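You operate a simulated robot arm through the tools that you are given. There is no shell and no other tool.

The job below is to be done with a simulated robot arm. You get a single attempt, and the scene is never put back.

Task
Soap a patch of the wash tray and scrub off the cup ring.
Fine: soap from the soap tray; the pad goes back; the wash tray stays between its ribs. A coat counts when it lies all over at full strength: go over it till it gets no stronger. What is to be rubbed or washed off counts as gone when no trace of it is left.

Only the result counts: the job must be done as asked and must still hold three seconds after the hand-in. Knocking over, shifting, dropping, spilling or breaking anything else fails it.

Robot
A 7-joint arm with a two-finger parallel gripper, fixed in place. Base frame: the origin is at the foot of the arm, x ahead of it, y to its left, z up. Units: mm, degrees, N and s.
With the tool pointing down near the work surface it reaches from about 380 to 800 mm from the base axis. Its first joint turns from -143.0 to 143.0 degrees. Payload 3 kg.
Tool frame: the origin (TCP) lies between the finger pads and is the grasp point; the fingertips stand 30 mm ahead of it; z points along the fingers, y is the line along which they close. The gripper opens to 110 mm. The fingers are 20 mm wide and 10 mm thick; the gripper's body (48 by 112 mm) begins 55 mm behind the TCP.
Orientation is that of the tool frame in the base frame, as [roll, pitch, yaw] about the fixed x, y, z axes, in that order (R = Rz(yaw) Ry(pitch) Rx(roll)). With the fingers straight down and closing along the base's y, the tool's x points along the base's -x, its y along +y and its z along -z.

Tools
- The arm moves only by the tool play_rows. Its argument "plan" is a list of rows, each a list of 7 numbers: the shift along the tool's x, y, z in m, then the turn, a rotation vector about the tool's x, y, z in degrees, then the gripper command, from -1 (shut) to 1 (fully open), values between in proportion. In form: [[x, y, z, ax, ay, az, gripper], ...]. A call has 1 to 20 rows; each row is the pose to reach, as a shift and turn from the pose commanded when the call began, along the tool's axes at that moment. A row lasts 0.2 s, in which the tool goes at most 50 mm and 8.6 degrees; a call with a longer step from one row to the next is refused whole, and so is a gripper value outside its range. A pose out of reach is approached as far as the arm can. The call stops where the force on the tool passes 90 N (or 10 N more than at its start, if that is more) or the arm is blocked; 0.2 s more then pass. The fingers move at their own pace (about 153 mm/s each) and stop on an object; they squeeze with about 45 N. The grip force told is the motor's: it shows also when the fingers shut on nothing. Time passes only in rows, and 0.2 s behind the last, so rows that repeat a pose let the fingers close. The reply holds the time, the measured pose of the TCP, the force on the tool along the base axes, the opening and the grip force, in the units named above and with some noise, with the torque about the TCP (base axes, N m) and any sound that the robot's microphone picked up, and new pictures: "pictures" is both (left out), scene, wrist or none.
- Cameras (640 x 400 px; columns grow to the right, rows downward): "scene" is fixed at [51.6, 670.1, 1467.4]; the picture's right is [-0.79, -0.62, 0.00], its down [-0.33, 0.42, -0.84] and it looks along [0.52, -0.66, -0.54] (base axes); focal length 347 px, centre (320, 200). "wrist" rides on the gripper at [72, 17, -103] in the tool frame; the picture's right is [-0.23, 0.97, 0.00], its down [-0.76, -0.18, -0.62] and it looks along [-0.61, -0.14, 0.78] (tool axes); focal length 222 px, centre (320, 200). There is no depth. A picture from a camera that has moved, and an enlarged one, comes with that camera's place and axes in the base frame and with its lens. The place of the scene camera against the robot may be out by one fixed shift of up to 25 mm in any direction.
- lift_body(by): slides the trunk up (or, below 0, down) by that many mm; the arm rides with it, the base frame stays. It gives what a move gives, with no picture.
- zoom(camera, box): a new picture of the part [left, top, right, bottom] of that camera's present view, enlarged. It takes no simulated time.
- sign_off(): hands the job in; it is judged then, once.

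Nothing tells you positions but the pictures and the camera data. Unless the task says otherwise, let go and move clear before handing in.

The tools are called after "Call:" as name(argument=value, ...) on one line, values as JSON. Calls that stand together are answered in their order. play_rows: Moves the arm, as the interface text tells. Its arguments: {"type":"object","properties":{"plan":{"type":"array","items":{"type":"array","items":{"type":"number"}}},"pictures":{"type":"string","enum":["both","scene","wrist","none"]}},"required":["plan"]} The other tools are called the same way: lift_body (by) slides the trunk up or down; zoom (camera, box) takes an enlarged picture of a part of a camera's view; sign_off () hands the job in.

At the start:

```text
t: 0.0
tcp_pos: [451.3, 121.6, 1149.8]
tcp_rot: [-180.0, 0.0, 179.9]
ft_force: [0.3, 0.5, -0.8]
moment: [-0.01, 0.01, 0.04]
width: 109.9
grip_force: 0.0
trunk travel left (down, up): [-425.0, 65.0]
```

scene: 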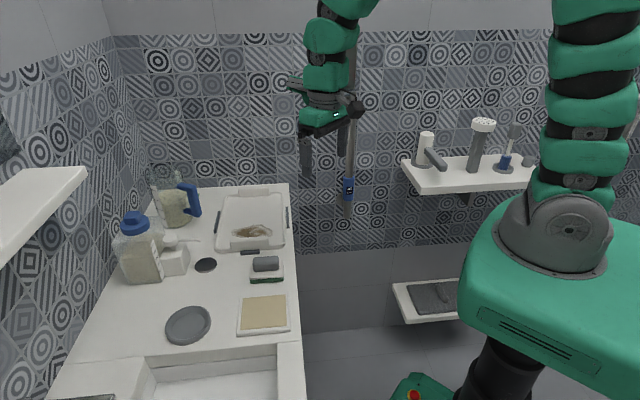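
wrist: 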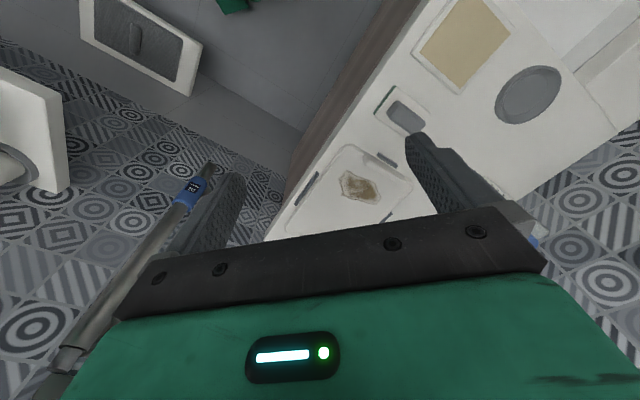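

I see a counter on the left with a white wash tray (brown stain on it) between dark ribs, a pad on a small holder, and a beige soap tray. I'll look closer before moving anything.

Call:
zoom(camera="scene", box=[190, 170, 310, 260])

Call:
zoom(camera="scene", box=[150, 240, 310, 350])

Call:
zoom(camera="scene", box=[100, 160, 220, 290])

Call:
zoom(camera="wrist", box=[260, 0, 620, 240])

```text
4.44 times, centred on (250, 215) of scene
camera zoom: at [51.6, 670.1, 1467.4], right [-0.79, -0.62, 0.0], down [-0.33, 0.42, -0.84], along [0.52, -0.66, -0.54], focal length 1543 px, centre (631, 133)
```

zoom: 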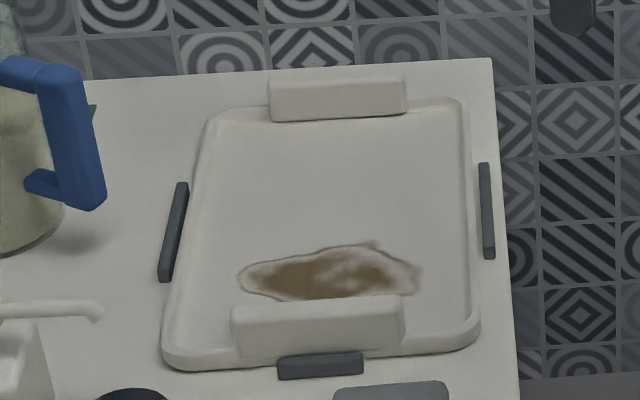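

```text
3.64 times, centred on (230, 295) of scene
camera zoom: at [51.6, 670.1, 1467.4], right [-0.79, -0.62, 0.0], down [-0.33, 0.42, -0.84], along [0.52, -0.66, -0.54], focal length 1262 px, centre (647, -146)
```

zoom: 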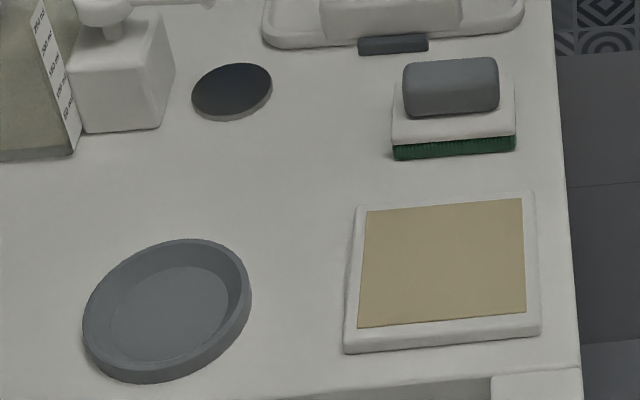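

```text
3.08 times, centred on (160, 225) of scene
camera zoom: at [51.6, 670.1, 1467.4], right [-0.79, -0.62, 0.0], down [-0.33, 0.42, -0.84], along [0.52, -0.66, -0.54], focal length 1068 px, centre (812, 123)
```

zoom: 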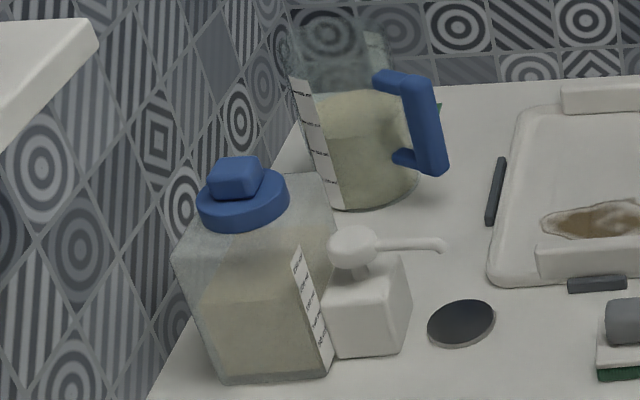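

```text
1.67 times, centred on (440, 120) of wrist
camera zoom: at [379.8, 137.6, 1252.9], right [0.23, 0.97, 0.0], down [0.76, -0.18, 0.62], along [0.61, -0.14, -0.78], focal length 370 px, centre (120, 333)
```

zoom: 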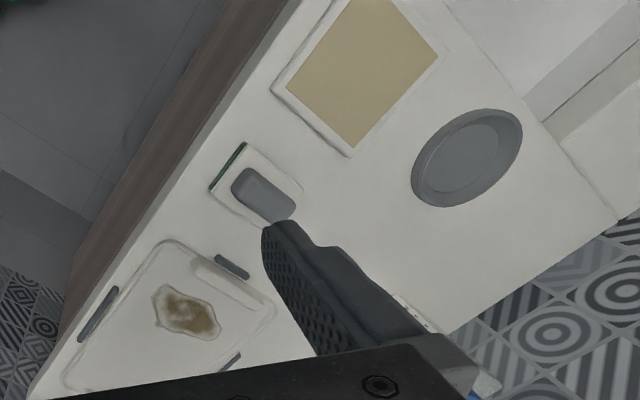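

The tray with its stain seems to be near (700, 165), counter height about 820; the pad near (545, 260) and soap near (457, 360). I'll check the rod near the gripper, then approach for a closer wrist view of the tray.

Call:
zoom(camera="scene", box=[270, 0, 430, 240])

Call:
play_rows(plan=[[-0.025, 0.002, 0.034, 0, 0, 0, 1], [-0.05, 0.004, 0.068, 0, 0, 0, 1], [-0.076, 0.006, 0.102, 0, 0, 0, 1], [-0.101, 0.008, 0.136, 0, 0, 0, 1], [-0.12, 0.01, 0.16, 0, 0, 0, 1]])

```text
1.67 times, centred on (350, 120) of scene
camera zoom: at [51.6, 670.1, 1467.4], right [-0.79, -0.62, 0.0], down [-0.33, 0.42, -0.84], along [0.52, -0.66, -0.54], focal length 578 px, centre (270, 333)
```

zoom: 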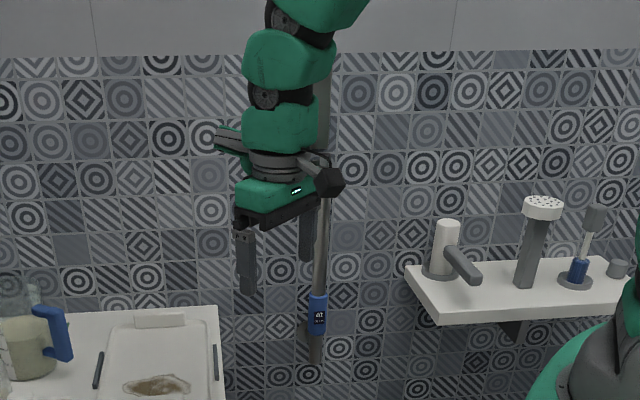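

```text
t: 1.2
tcp_pos: [572.3, 133.5, 988.0]
tcp_rot: [-180.0, -0.1, -180.0]
ft_force: [-0.7, 0.7, 0.1]
moment: [-0.03, -0.02, -0.02]
width: 110.0
grip_force: 0.0
trunk travel left (down, up): [-425.0, 65.0]
camera wrist: at [500.2, 147.8, 1091.2], right [0.23, 0.97, 0.0], down [0.76, -0.18, 0.62], along [0.61, -0.14, -0.78], focal length 222 px, centre (320, 200)
```

scene: 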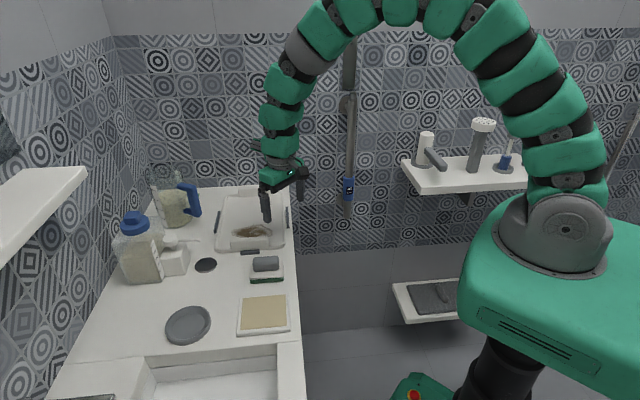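
wrist: 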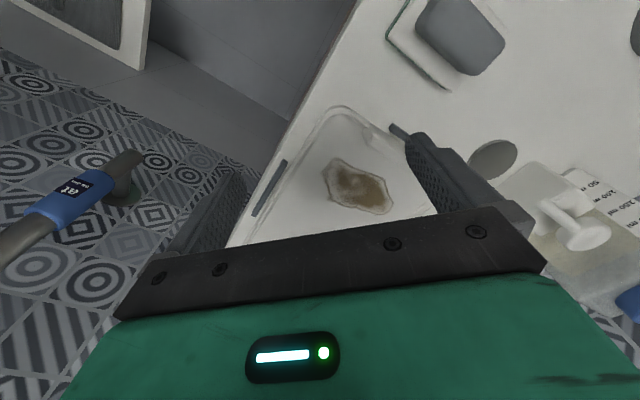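

The tray and stain are now seen closer. I'll zoom in on the tray stain and the pad to pick out details.

Call:
zoom(camera="wrist", box=[240, 90, 440, 250])

Call:
zoom(camera="wrist", box=[370, 0, 530, 100])

```text
2.50 times, centred on (340, 170) of wrist
camera zoom: at [500.2, 147.8, 1091.2], right [0.23, 0.97, 0.0], down [0.76, -0.18, 0.62], along [0.61, -0.14, -0.78], focal length 555 px, centre (270, 275)
```

zoom: 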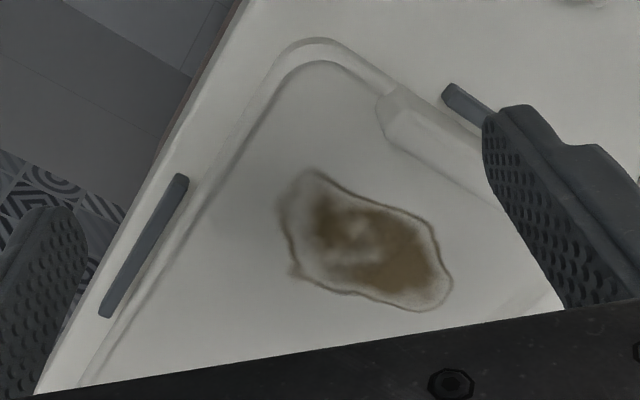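

```text
4.00 times, centred on (450, 50) of wrist
camera zoom: at [500.2, 147.8, 1091.2], right [0.23, 0.97, 0.0], down [0.76, -0.18, 0.62], along [0.61, -0.14, -0.78], focal length 888 px, centre (-200, 800)
```

zoom: 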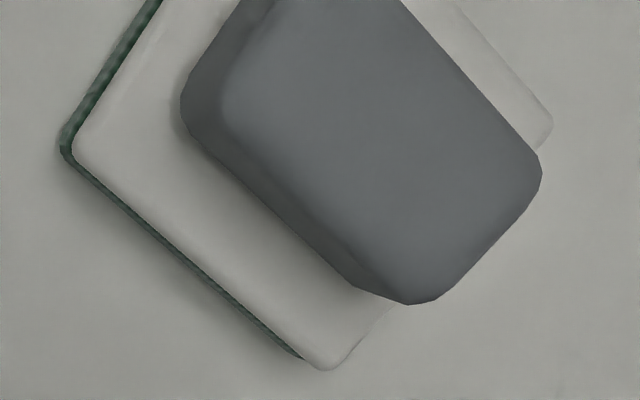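

I take the counter to run at about -45° in the base frame (front edge x+y≈680). I'll turn the tool to line up with it and view the pad and soap tray from above.

Call:
play_rows(plan=[[0.016, 0.01, -0.002, 0, 0, -7.5, 1], [0.032, 0.019, -0.004, 0, 0, -15, 1], [0.049, 0.029, -0.006, 0, 0, -22.5, 1], [0.065, 0.038, -0.008, 0, 0, -30, 1], [0.082, 0.048, -0.01, 0, 0, -37.5, 1], [0.098, 0.057, -0.012, 0, 0, -45, 1], [0.098, 0.057, -0.012, 0, 0, -45, 1]])

```text
t: 2.8
tcp_pos: [472.9, 189.6, 1002.8]
tcp_rot: [-179.9, -0.2, -134.8]
ft_force: [0.0, -0.3, 0.2]
moment: [0.01, -0.03, 0.0]
width: 109.9
grip_force: 0.0
trunk travel left (down, up): [-425.0, 65.0]
camera wrist: at [410.2, 148.7, 1105.9], right [-0.53, 0.85, 0.0], down [0.66, 0.41, 0.62], along [0.53, 0.33, -0.78], focal length 222 px, centre (320, 200)
```

scene: 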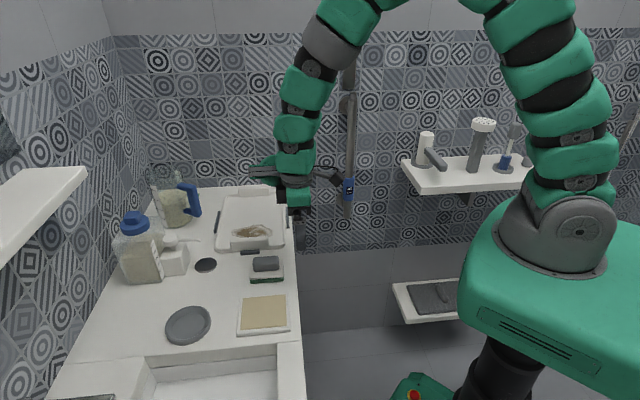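
wrist: 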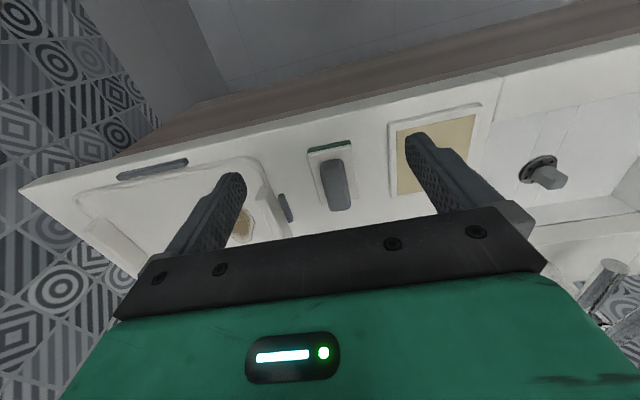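

The tool is now about square with the counter, with the pad's handle between the fingers in view. I'll zoom in to measure it.

Call:
zoom(camera="wrist", box=[240, 100, 400, 220])

Call:
zoom(camera="wrist", box=[370, 80, 530, 200])

Call:
zoom(camera="wrist", box=[20, 120, 320, 300])

```text
3.33 times, centred on (320, 160) of wrist
camera zoom: at [410.2, 148.7, 1105.9], right [-0.53, 0.85, 0.0], down [0.66, 0.41, 0.62], along [0.53, 0.33, -0.78], focal length 740 px, centre (320, 333)
```

zoom: 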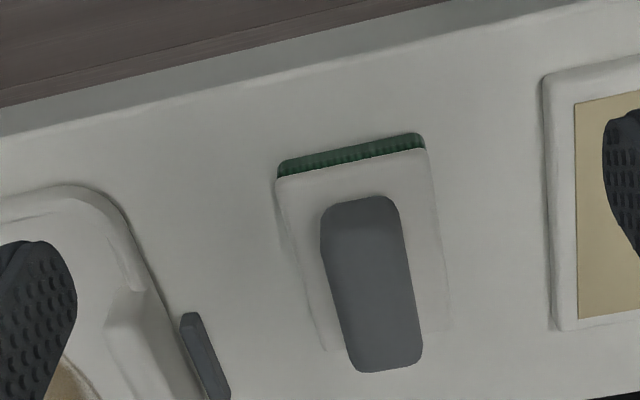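

```text
3.33 times, centred on (450, 140) of wrist
camera zoom: at [410.2, 148.7, 1105.9], right [-0.53, 0.85, 0.0], down [0.66, 0.41, 0.62], along [0.53, 0.33, -0.78], focal length 740 px, centre (-113, 400)
```

zoom: 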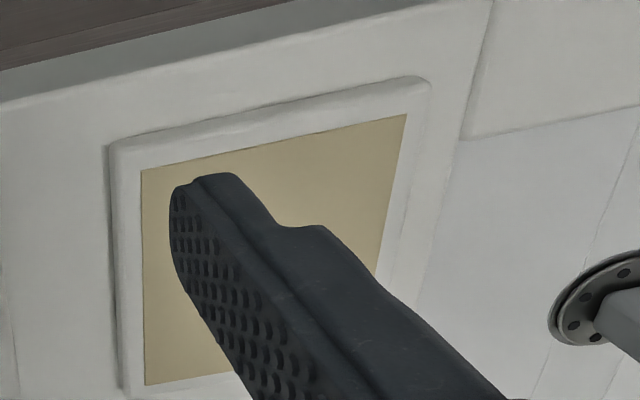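

```text
2.13 times, centred on (170, 210) of wrist
camera zoom: at [410.2, 148.7, 1105.9], right [-0.53, 0.85, 0.0], down [0.66, 0.41, 0.62], along [0.53, 0.33, -0.78], focal length 474 px, centre (640, 179)
```

zoom: 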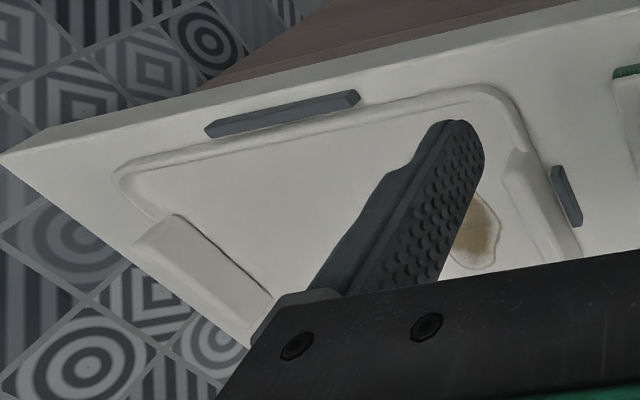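

The pad (about 55 × 75 mm, handle about 25 × 58 mm along the counter's depth) sits near (526, 243); the counter is at about 850, from two wrist views. I'll move over the handle, staying above it, and check alignment.

Call:
play_rows(plan=[[-0.03, 0, 0.015, 0, 0, 0, 1], [-0.06, 0, 0.03, 0, 0, 0, 1], [-0.075, 0, 0.042, 0, 0, 0, 1], [-0.075, 0, 0.042, 0, 0, 0, 1]])

```text
t: 3.8
tcp_pos: [527.3, 243.0, 961.1]
tcp_rot: [-179.9, 0.0, -135.0]
ft_force: [0.0, 0.3, -0.4]
moment: [-0.05, -0.04, 0.04]
width: 110.1
grip_force: 0.1
trunk travel left (down, up): [-425.0, 65.0]
camera wrist: at [464.0, 202.2, 1064.3], right [-0.53, 0.85, 0.0], down [0.66, 0.41, 0.62], along [0.53, 0.33, -0.78], focal length 222 px, centre (320, 200)
```

scene: 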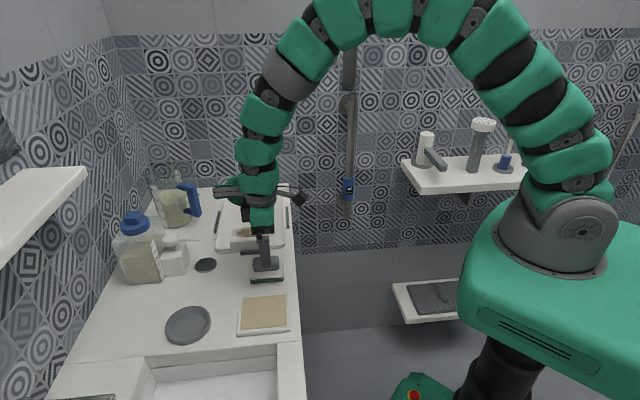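
wrist: 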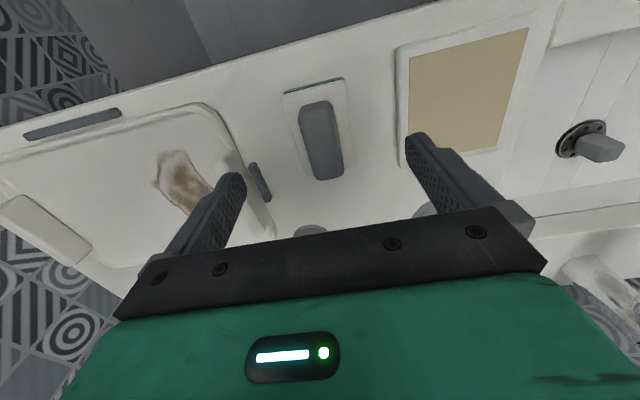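

Call:
zoom(camera="wrist", box=[240, 60, 400, 220])

Call:
zoom(camera="wrist", box=[380, 20, 560, 180])

Call:
zoom(camera="wrist", box=[0, 80, 290, 280])

Call:
zoom(camera="scene", box=[210, 200, 310, 290])

```text
2.50 times, centred on (320, 140) of wrist
camera zoom: at [464.0, 202.2, 1064.3], right [-0.53, 0.85, 0.0], down [0.66, 0.41, 0.62], along [0.53, 0.33, -0.78], focal length 555 px, centre (320, 350)
```

zoom: 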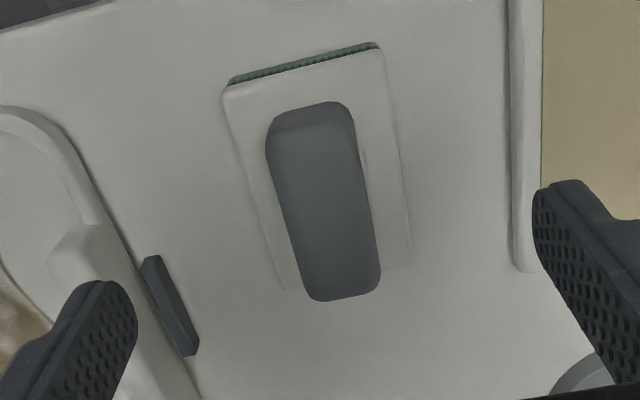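

```text
2.50 times, centred on (470, 100) of wrist
camera zoom: at [464.0, 202.2, 1064.3], right [-0.53, 0.85, 0.0], down [0.66, 0.41, 0.62], along [0.53, 0.33, -0.78], focal length 555 px, centre (-55, 450)
```

zoom: 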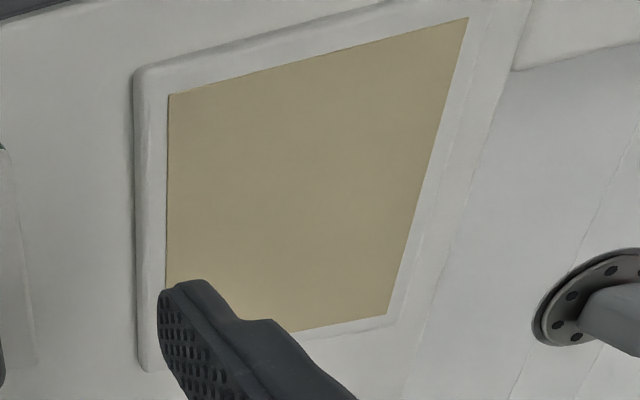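

```text
2.00 times, centred on (145, 180) of wrist
camera zoom: at [464.0, 202.2, 1064.3], right [-0.53, 0.85, 0.0], down [0.66, 0.41, 0.62], along [0.53, 0.33, -0.78], focal length 444 px, centre (670, 240)
```

zoom: 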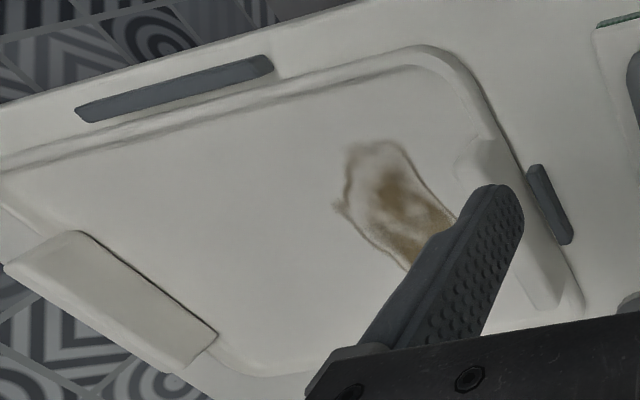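

```text
4.44 times, centred on (260, 245) of scene
camera zoom: at [51.6, 670.1, 1467.4], right [-0.79, -0.62, 0.0], down [-0.33, 0.42, -0.84], along [0.52, -0.66, -0.54], focal length 1543 px, centre (587, 0)
```

zoom: 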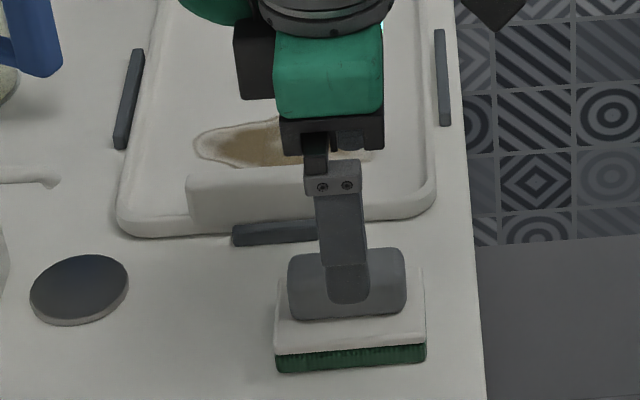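

The tool is within about 1.5 mm of the handle's middle (handle top about 903, white block top about 875). I'll go down to TCP height 912 with the fingers straddling the handle, and look before closing.

Call:
play_rows(plan=[[0.001, 0.0014, 0.015, 0, 0, 0, 0.2], [0.001, 0.0014, 0.03, 0, 0, 0, 0.0], [0.001, 0.0014, 0.042, 0, 0, 0, -0.1], [0.001, 0.0014, 0.049, 0, 0, 0, -0.2], [0.001, 0.0014, 0.049, 0, 0, 0, -0.2]])

Call:
zoom(camera="scene", box=[210, 200, 310, 290])

Call:
zoom(camera="wrist", box=[240, 60, 400, 220])

```text
t: 5.0
tcp_pos: [524.4, 243.4, 910.8]
tcp_rot: [-180.0, 0.0, -135.1]
ft_force: [-0.3, 0.3, 0.1]
moment: [0.0, 0.03, 0.0]
width: 43.9
grip_force: 0.1
trunk travel left (down, up): [-425.0, 65.0]
camera wrist: at [461.8, 202.6, 1014.0], right [-0.53, 0.85, 0.0], down [0.66, 0.41, 0.62], along [0.53, 0.33, -0.78], focal length 222 px, centre (320, 200)
```

scene: 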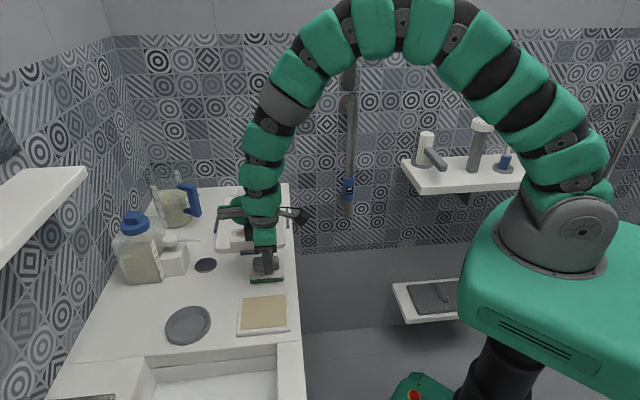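
wrist: 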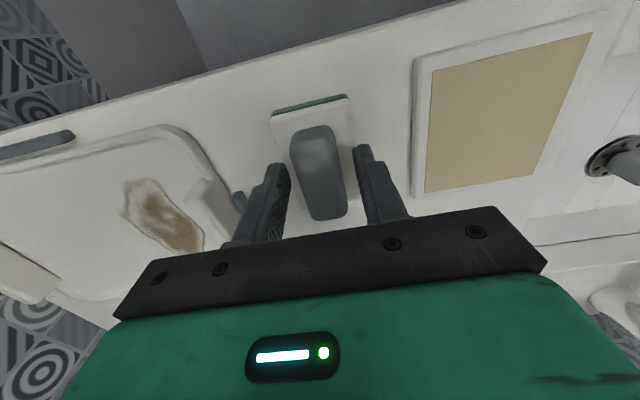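

```text
4.44 times, centred on (260, 245) of scene
camera zoom: at [51.6, 670.1, 1467.4], right [-0.79, -0.62, 0.0], down [-0.33, 0.42, -0.84], along [0.52, -0.66, -0.54], focal length 1543 px, centre (587, 0)
```

zoom: 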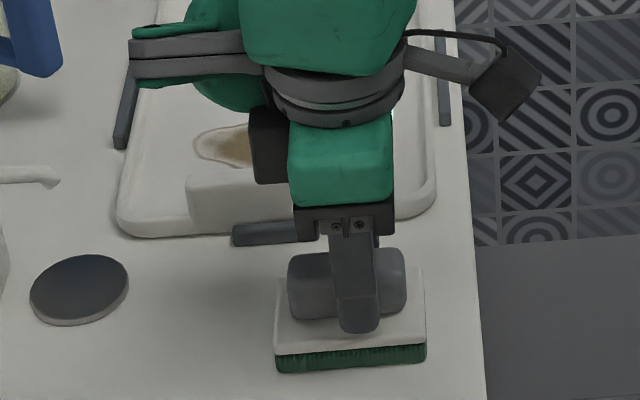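

```text
2.50 times, centred on (320, 140) of wrist
camera zoom: at [461.8, 202.6, 1014.0], right [-0.53, 0.85, 0.0], down [0.66, 0.41, 0.62], along [0.53, 0.33, -0.78], focal length 555 px, centre (320, 350)
```

zoom: 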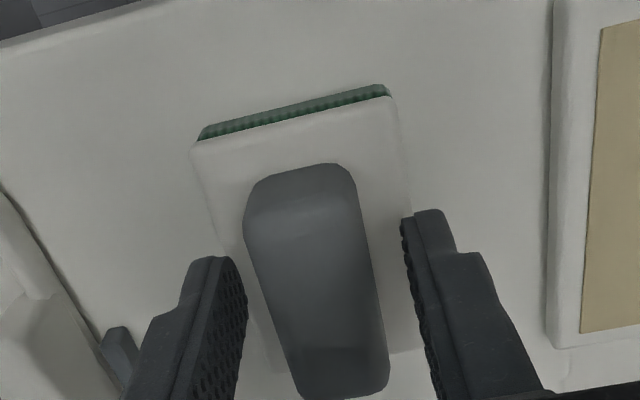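

The fingers straddle the handle evenly, tips just above the white block. I'll close on it without moving.

Call:
play_rows(plan=[[0, 0, 0, 0, 0, 0, -1], [0, 0, 0, 0, 0, 0, -1], [0, 0, 0, 0, 0, 0, -1], [0, 0, 0, 0, 0, 0, -1]], pictures="wrist")

Call:
zoom(camera="wrist", box=[240, 60, 400, 220])

Call:
zoom(camera="scene", box=[210, 200, 310, 290])

```text
t: 6.0
tcp_pos: [527.0, 243.8, 911.0]
tcp_rot: [180.0, 0.0, -135.0]
ft_force: [-0.6, -0.7, 0.5]
moment: [0.04, 0.04, 0.0]
width: 27.0
grip_force: 45.5
trunk travel left (down, up): [-425.0, 65.0]
camera wrist: at [461.8, 202.6, 1014.1], right [-0.53, 0.85, 0.0], down [0.66, 0.41, 0.62], along [0.53, 0.33, -0.78], focal length 222 px, centre (320, 200)
```

wrist: 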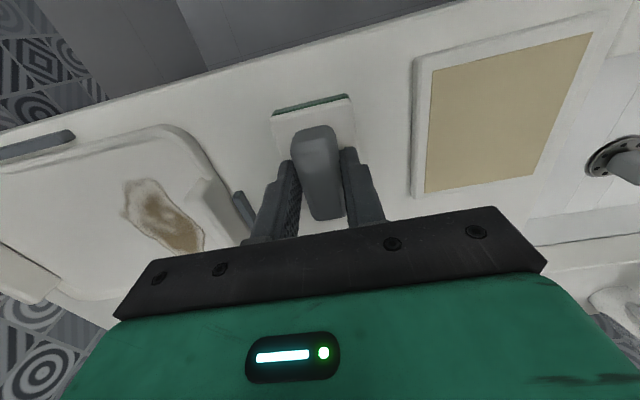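

```text
2.50 times, centred on (320, 140) of wrist
camera zoom: at [461.8, 202.6, 1014.1], right [-0.53, 0.85, 0.0], down [0.66, 0.41, 0.62], along [0.53, 0.33, -0.78], focal length 555 px, centre (320, 350)
```

zoom: 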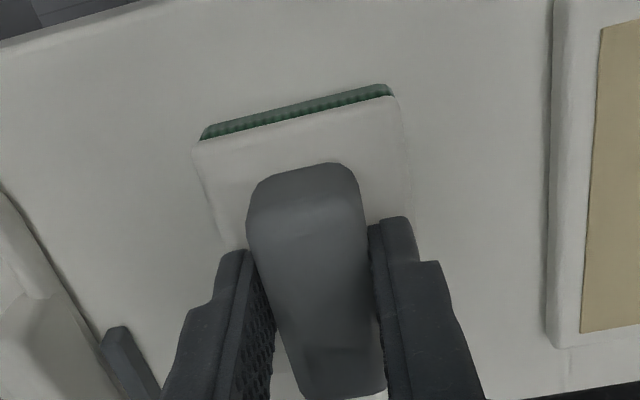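

```text
4.44 times, centred on (260, 245) of scene
camera zoom: at [51.6, 670.1, 1467.4], right [-0.79, -0.62, 0.0], down [-0.33, 0.42, -0.84], along [0.52, -0.66, -0.54], focal length 1543 px, centre (587, 0)
```

zoom: 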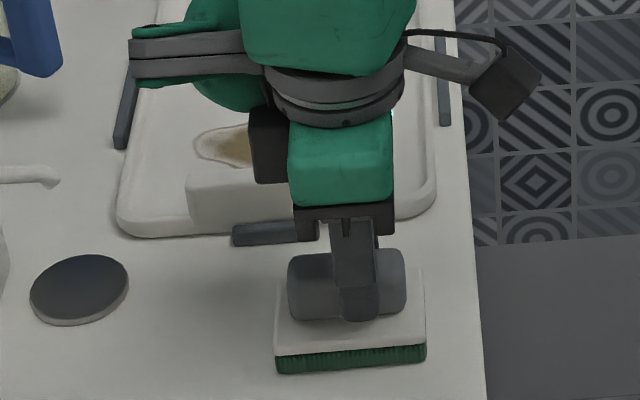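

The pad's handle is held (27 mm, 45 N) with the pad unmoved. I'll lift it 40 mm and carry it over the soap tray, whose soap patch I put at about 121 mm toward the sink and 10 mm deeper.

Call:
play_rows(plan=[[0, 0, -0.01, 0, 0, 0, -1], [0, 0, -0.025, 0, 0, 0, -1], [0, 0, -0.04, 0, 0, 0, -1], [-0.003, 0.035, -0.04, 0, 0, 0, -1], [-0.006, 0.07, -0.04, 0, 0, 0, -1], [-0.009, 0.105, -0.04, 0, 0, 0, -1], [-0.01, 0.121, -0.04, 0, 0, 0, -1], [-0.01, 0.121, -0.04, 0, 0, 0, -1]])

Call:
zoom(camera="wrist", box=[220, 60, 420, 220])

Call:
zoom(camera="scene", box=[200, 240, 310, 340])

```text
t: 7.8
tcp_pos: [446.3, 337.1, 950.9]
tcp_rot: [-180.0, 0.0, -135.0]
ft_force: [0.5, 0.5, -0.3]
moment: [-0.04, 0.01, -0.01]
width: 26.8
grip_force: 45.1
trunk travel left (down, up): [-425.0, 65.0]
camera wrist: at [383.4, 295.4, 1054.7], right [-0.53, 0.85, 0.0], down [0.66, 0.41, 0.62], along [0.53, 0.33, -0.78], focal length 222 px, centre (320, 200)
```

scene: 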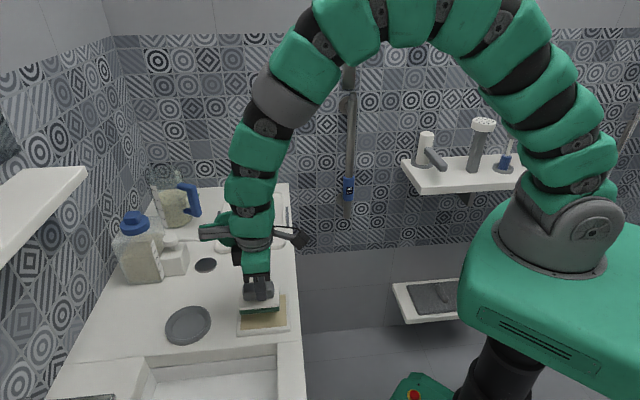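
wrist: 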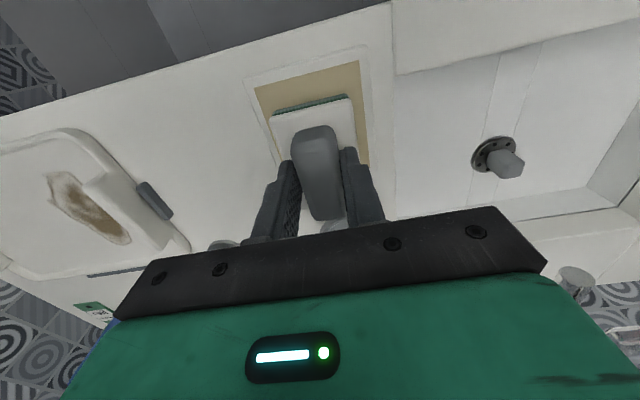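

```text
2.50 times, centred on (320, 140) of wrist
camera zoom: at [383.4, 295.4, 1054.7], right [-0.53, 0.85, 0.0], down [0.66, 0.41, 0.62], along [0.53, 0.33, -0.78], focal length 555 px, centre (320, 350)
```

zoom: 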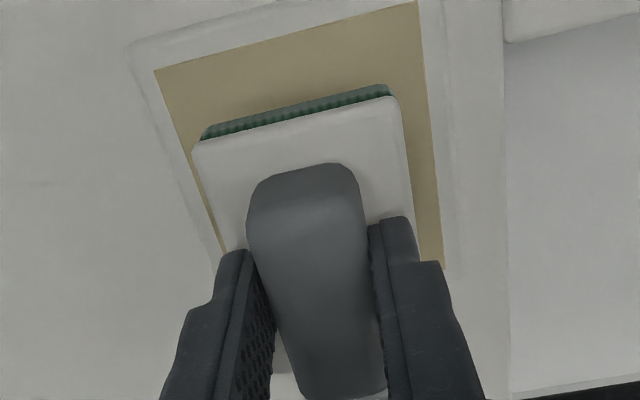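

```text
4.00 times, centred on (255, 290) of scene
camera zoom: at [51.6, 670.1, 1467.4], right [-0.79, -0.62, 0.0], down [-0.33, 0.42, -0.84], along [0.52, -0.66, -0.54], focal length 1388 px, centre (580, -160)
```

zoom: 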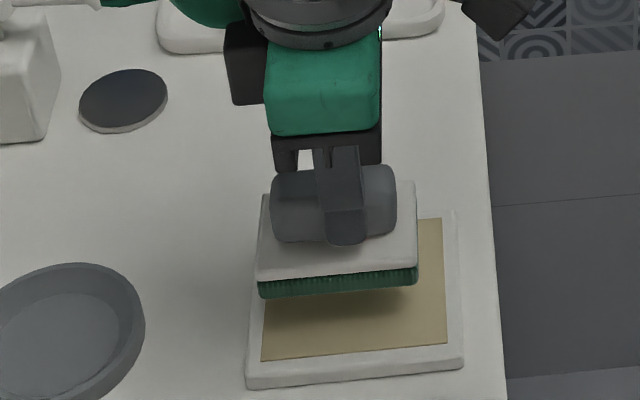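

The pad hangs centred over the soap. I'll lower it in small steps until the force shows contact.

Call:
play_rows(plan=[[0, 0, 0.012, 0, 0, 0, -1], [0, 0, 0.022, 0, 0, 0, -1], [0, 0, 0.025, 0, 0, 0, -1], [0, 0, 0.025, 0, 0, 0, -1]], pictures="none")

Call:
zoom(camera="scene", box=[200, 240, 310, 340])

```text
t: 8.8
tcp_pos: [448.2, 336.0, 926.2]
tcp_rot: [-180.0, 0.0, -135.0]
ft_force: [-0.5, 0.2, -0.4]
moment: [-0.01, -0.02, 0.06]
width: 26.6
grip_force: 44.7
trunk travel left (down, up): [-425.0, 65.0]
```

```text
4.00 times, centred on (255, 290) of scene
camera zoom: at [51.6, 670.1, 1467.4], right [-0.79, -0.62, 0.0], down [-0.33, 0.42, -0.84], along [0.52, -0.66, -0.54], focal length 1388 px, centre (580, -160)
```

zoom: 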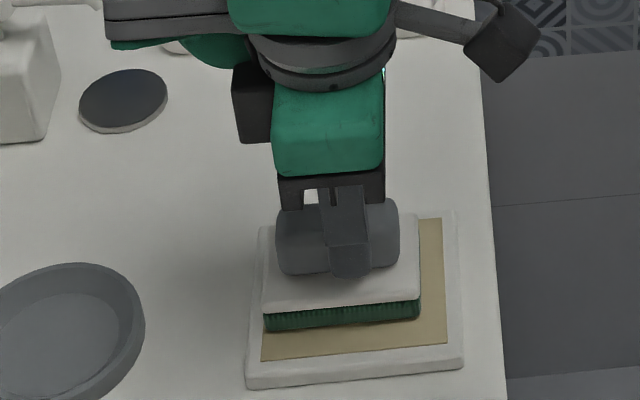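

The pad looks about 5 mm too deep toward the back of the soap patch, so I'll correct that and keep lowering gently.

Call:
play_rows(plan=[[0.005, 0, 0, 0, 0, 0, -1], [0.005, 0, 0.003, 0, 0, 0, -1], [0.005, 0, 0.005, 0, 0, 0, -1], [0.005, 0, 0.005, 0, 0, 0, -1]], pictures="none")

Call:
zoom(camera="scene", box=[200, 240, 310, 340])

```text
t: 9.8
tcp_pos: [443.5, 330.6, 922.6]
tcp_rot: [180.0, 0.1, -134.9]
ft_force: [2.9, -1.1, 25.4]
moment: [-0.42, 0.22, 0.01]
width: 26.7
grip_force: 45.6
trunk travel left (down, up): [-425.0, 65.0]
```

```text
4.00 times, centred on (255, 290) of scene
camera zoom: at [51.6, 670.1, 1467.4], right [-0.79, -0.62, 0.0], down [-0.33, 0.42, -0.84], along [0.52, -0.66, -0.54], focal length 1388 px, centre (580, -160)
```

zoom: 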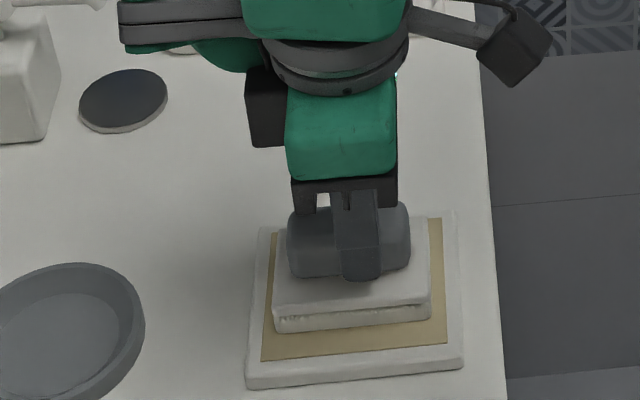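

The pad touched the soap with about 25 N and its bristles took on the soap colour. I'll ease off a little, hold, then lift and inspect.

Call:
play_rows(plan=[[0, 0, -0.0005, 0, 0, 0, -1], [0, 0, -0.0005, 0, 0, 0, -1], [0, 0, -0.0005, 0, 0, 0, -1], [0, 0, -0.0005, 0, 0, 0, -1], [0, 0, -0.0005, 0, 0, 0, -1]], pictures="none")

Call:
play_rows(plan=[[0, 0, -0.015, 0, 0, 0, -1], [0, 0, -0.035, 0, 0, 0, -1], [0, 0, -0.035, 0, 0, 0, -1]])

Call:
zoom(camera="scene", box=[200, 240, 310, 340])

Call:
zoom(camera="wrist", box=[220, 60, 420, 220])

```text
t: 11.0
tcp_pos: [443.1, 331.1, 921.9]
tcp_rot: [180.0, 0.1, -134.9]
ft_force: [9.0, 3.5, 34.5]
moment: [0.18, -0.39, 0.01]
width: 26.9
grip_force: 44.8
trunk travel left (down, up): [-425.0, 65.0]
```

```text
t: 11.8
tcp_pos: [445.3, 331.3, 957.2]
tcp_rot: [179.9, -0.1, -135.0]
ft_force: [0.0, -0.2, -1.5]
moment: [0.0, 0.0, 0.01]
width: 27.1
grip_force: 45.3
trunk travel left (down, up): [-425.0, 65.0]
camera wrist: at [380.6, 291.2, 1059.8], right [-0.53, 0.85, 0.0], down [0.66, 0.41, 0.62], along [0.53, 0.33, -0.78], focal length 222 px, centre (320, 200)
```

scene: 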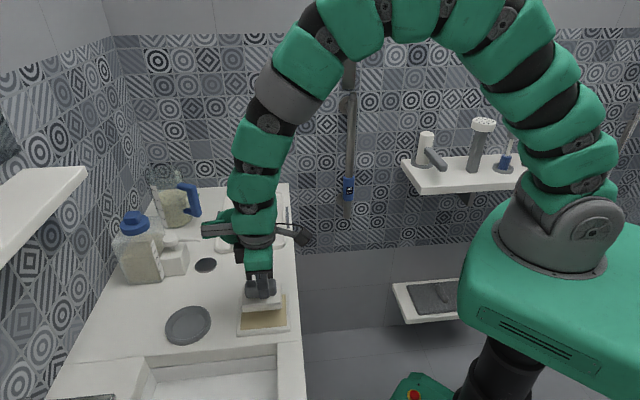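
wrist: 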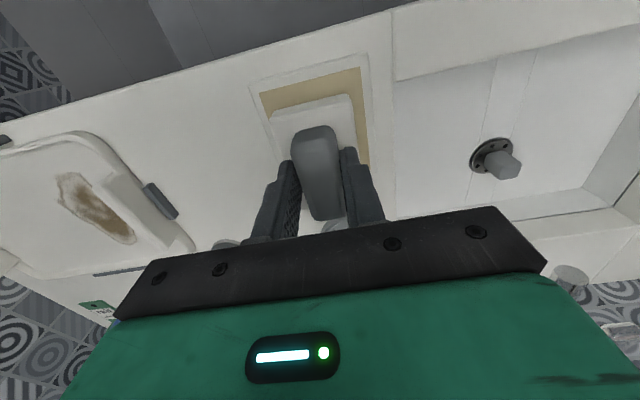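

```text
4.00 times, centred on (255, 290) of scene
camera zoom: at [51.6, 670.1, 1467.4], right [-0.79, -0.62, 0.0], down [-0.33, 0.42, -0.84], along [0.52, -0.66, -0.54], focal length 1388 px, centre (580, -160)
```

zoom: 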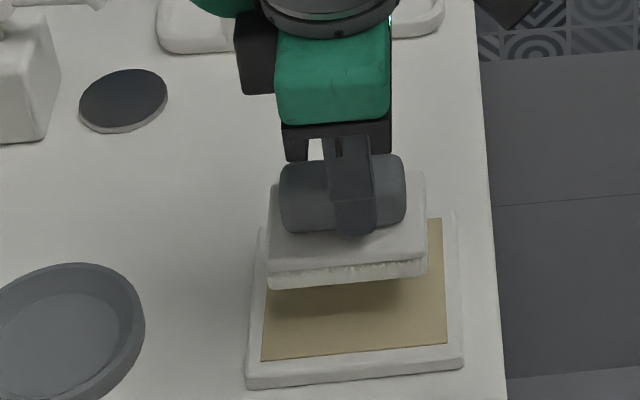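

```text
2.50 times, centred on (320, 140) of wrist
camera zoom: at [380.6, 291.2, 1059.8], right [-0.53, 0.85, 0.0], down [0.66, 0.41, 0.62], along [0.53, 0.33, -0.78], focal length 555 px, centre (320, 350)
```

zoom: 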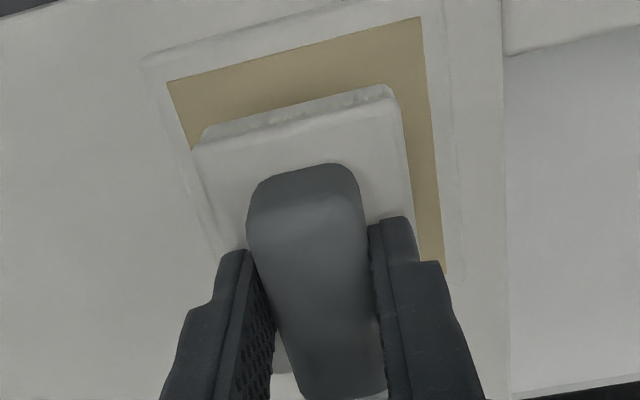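

The bristles are soaped and the soap tray hasn't moved. Next I carry the pad over the wash tray, above the stain, and look.

Call:
play_rows(plan=[[0, 0, -0.012, 0, 0, 0, -1], [-0.006, -0.042, -0.012, 0, 0, 0, -1], [-0.012, -0.084, -0.012, 0, 0, 0, -1], [-0.018, -0.126, -0.012, 0, 0, 0, -1], [-0.024, -0.168, -0.012, 0, 0, 0, -1], [-0.03, -0.21, -0.012, 0, 0, 0, -1], [-0.036, -0.252, -0.012, 0, 0, 0, -1], [-0.043, -0.297, -0.012, 0, 0, 0, -1], [-0.043, -0.297, -0.012, 0, 0, 0, -1]])

Call:
zoom(camera="wrist", box=[180, 60, 440, 240])

Call:
zoom(camera="scene", box=[200, 170, 310, 270])

```text
t: 13.8
tcp_pos: [687.5, 150.7, 970.2]
tcp_rot: [180.0, 0.0, -135.1]
ft_force: [0.5, 0.1, -0.5]
moment: [0.02, 0.04, 0.0]
width: 26.9
grip_force: 44.9
trunk travel left (down, up): [-425.0, 65.0]
camera wrist: at [622.9, 110.2, 1073.1], right [-0.53, 0.85, 0.0], down [0.66, 0.41, 0.62], along [0.53, 0.33, -0.78], focal length 222 px, centre (320, 200)
```

scene: 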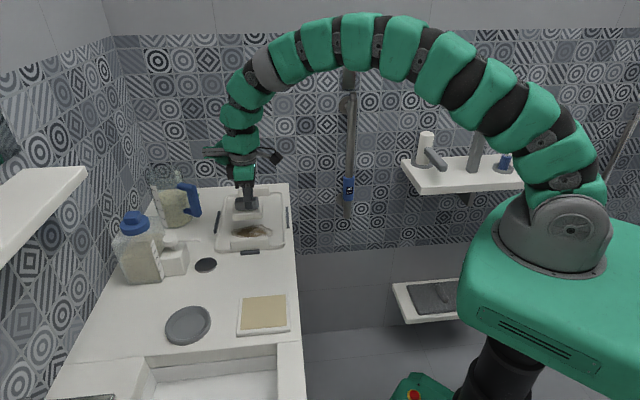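
wrist: 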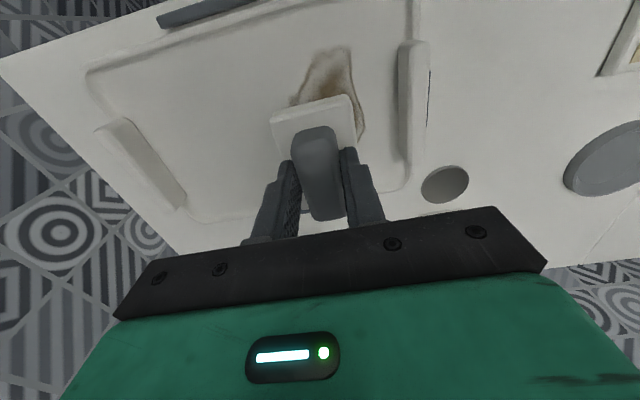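

```text
2.22 times, centred on (310, 150) of wrist
camera zoom: at [622.9, 110.2, 1073.1], right [-0.53, 0.85, 0.0], down [0.66, 0.41, 0.62], along [0.53, 0.33, -0.78], focal length 494 px, centre (342, 311)
```

zoom: 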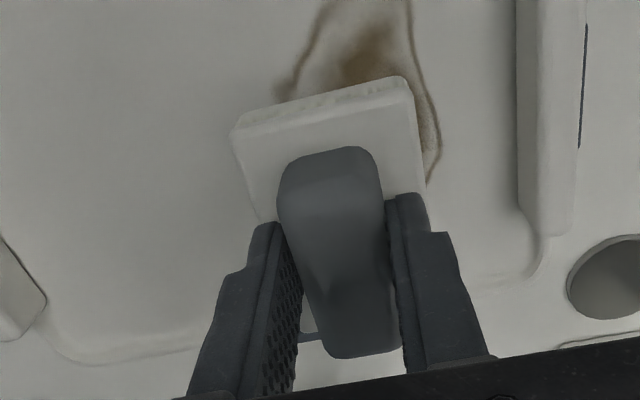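

```text
4.00 times, centred on (255, 220) of scene
camera zoom: at [51.6, 670.1, 1467.4], right [-0.79, -0.62, 0.0], down [-0.33, 0.42, -0.84], along [0.52, -0.66, -0.54], focal length 1388 px, centre (580, 120)
```

zoom: 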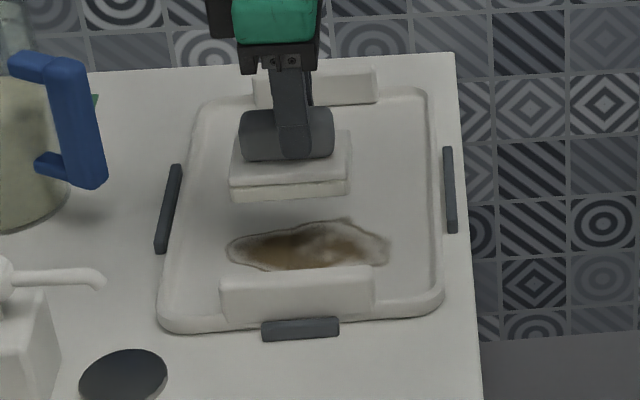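

The pad hangs over the stain; tray floor spans about b 518–682, with the near block at a≈306 and the stain at a 337–402, b 535–650. I'll lower slowly to find the floor.

Call:
play_rows(plan=[[0, 0, 0.015, 0, 0, 0, -1], [0, 0, 0.03, 0, 0, 0, -1], [0, 0, 0.042, 0, 0, 0, -1], [0, 0, 0.042, 0, 0, 0, -1]], pictures="none")

Call:
zoom(camera="scene", box=[200, 170, 310, 270])

```text
t: 14.8
tcp_pos: [686.0, 151.1, 926.7]
tcp_rot: [-179.9, 0.0, -135.0]
ft_force: [-0.4, -0.1, -1.2]
moment: [0.02, 0.0, -0.02]
width: 27.0
grip_force: 45.4
trunk travel left (down, up): [-425.0, 65.0]
```

```text
4.00 times, centred on (255, 220) of scene
camera zoom: at [51.6, 670.1, 1467.4], right [-0.79, -0.62, 0.0], down [-0.33, 0.42, -0.84], along [0.52, -0.66, -0.54], focal length 1388 px, centre (580, 120)
```

zoom: 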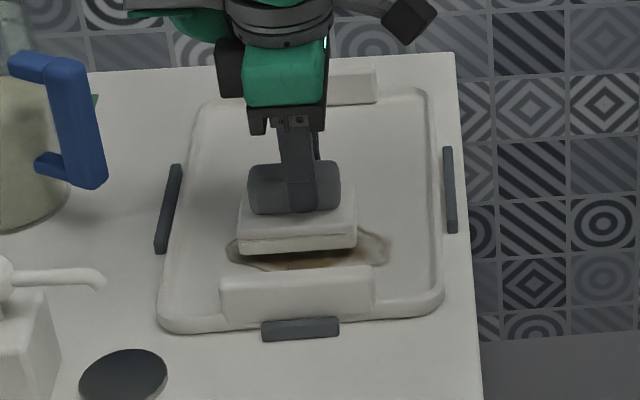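

Still clear of the floor at 926. I'll go down in 1.5 mm steps.

Call:
play_rows(plan=[[0, 0, 0.002, 0, 0, 0, -1], [0, 0, 0.004, 0, 0, 0, -1], [0, 0, 0.004, 0, 0, 0, -1]], pictures="none")

Call:
play_rows(plan=[[0, 0, 0.001, 0, 0, 0, -1], [0, 0, 0.0015, 0, 0, 0, -1], [0, 0, 0.0015, 0, 0, 0, -1]], pictures="none")

```text
t: 15.6
tcp_pos: [684.1, 151.6, 923.0]
tcp_rot: [180.0, 0.0, -135.1]
ft_force: [0.0, 0.7, -1.2]
moment: [-0.03, -0.04, 0.01]
width: 26.8
grip_force: 44.8
trunk travel left (down, up): [-425.0, 65.0]
```

```text
t: 16.4
tcp_pos: [684.9, 151.7, 921.7]
tcp_rot: [180.0, 0.0, -134.9]
ft_force: [-0.1, 0.4, -0.1]
moment: [0.03, 0.03, 0.03]
width: 26.7
grip_force: 45.1
trunk travel left (down, up): [-425.0, 65.0]
```

No contact yet at 921; going on down.

Call:
play_rows(plan=[[0, 0, 0.001, 0, 0, 0, -1], [0, 0, 0.0015, 0, 0, 0, -1], [0, 0, 0.0015, 0, 0, 0, -1]], pictures="none")

Call:
play_rows(plan=[[0, 0, 0.0007, 0, 0, 0, -1], [0, 0, 0.0012, 0, 0, 0, -1], [0, 0, 0.0012, 0, 0, 0, -1]], pictures="none")

```text
t: 17.2
tcp_pos: [683.7, 151.0, 919.8]
tcp_rot: [179.9, 0.0, -135.0]
ft_force: [-0.5, 0.6, -1.2]
moment: [-0.02, 0.0, -0.01]
width: 27.1
grip_force: 44.6
trunk travel left (down, up): [-425.0, 65.0]
```

```text
t: 18.0
tcp_pos: [684.4, 150.9, 918.9]
tcp_rot: [-180.0, 0.1, -135.0]
ft_force: [0.6, 0.3, -0.7]
moment: [-0.01, -0.01, -0.01]
width: 26.9
grip_force: 45.3
trunk travel left (down, up): [-425.0, 65.0]
```

Still free at 918; continuing down in 1 mm steps.

Call:
play_rows(plan=[[0, 0, 0.0007, 0, 0, 0, -1], [0, 0, 0.0012, 0, 0, 0, -1], [0, 0, 0.0012, 0, 0, 0, -1]], pictures="none")

Call:
play_rows(plan=[[0, 0, 0.0007, 0, 0, 0, -1], [0, 0, 0.001, 0, 0, 0, -1], [0, 0, 0.001, 0, 0, 0, -1]], pictures="none")

Call:
zoom(camera="scene", box=[200, 170, 310, 270])

```text
t: 18.8
tcp_pos: [684.3, 152.2, 917.1]
tcp_rot: [180.0, 0.0, -135.0]
ft_force: [-0.2, 0.5, -1.7]
moment: [0.0, 0.03, 0.0]
width: 26.9
grip_force: 44.9
trunk travel left (down, up): [-425.0, 65.0]
```

```text
t: 19.6
tcp_pos: [684.2, 152.5, 918.1]
tcp_rot: [180.0, 0.1, -134.9]
ft_force: [-0.1, -3.9, 7.1]
moment: [-0.07, -0.07, -0.06]
width: 27.1
grip_force: 45.0
trunk travel left (down, up): [-425.0, 65.0]
```

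```text
4.00 times, centred on (255, 220) of scene
camera zoom: at [51.6, 670.1, 1467.4], right [-0.79, -0.62, 0.0], down [-0.33, 0.42, -0.84], along [0.52, -0.66, -0.54], focal length 1388 px, centre (580, 120)
```

zoom: 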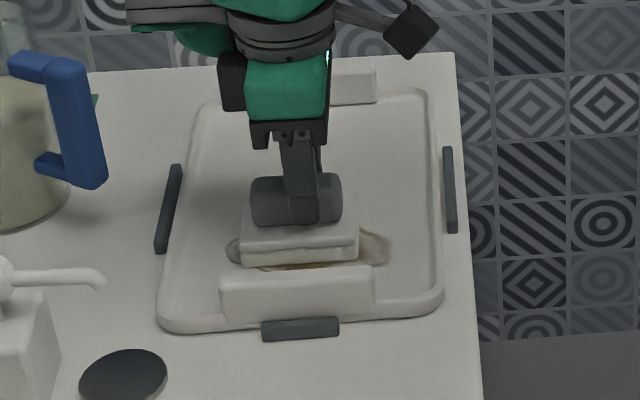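

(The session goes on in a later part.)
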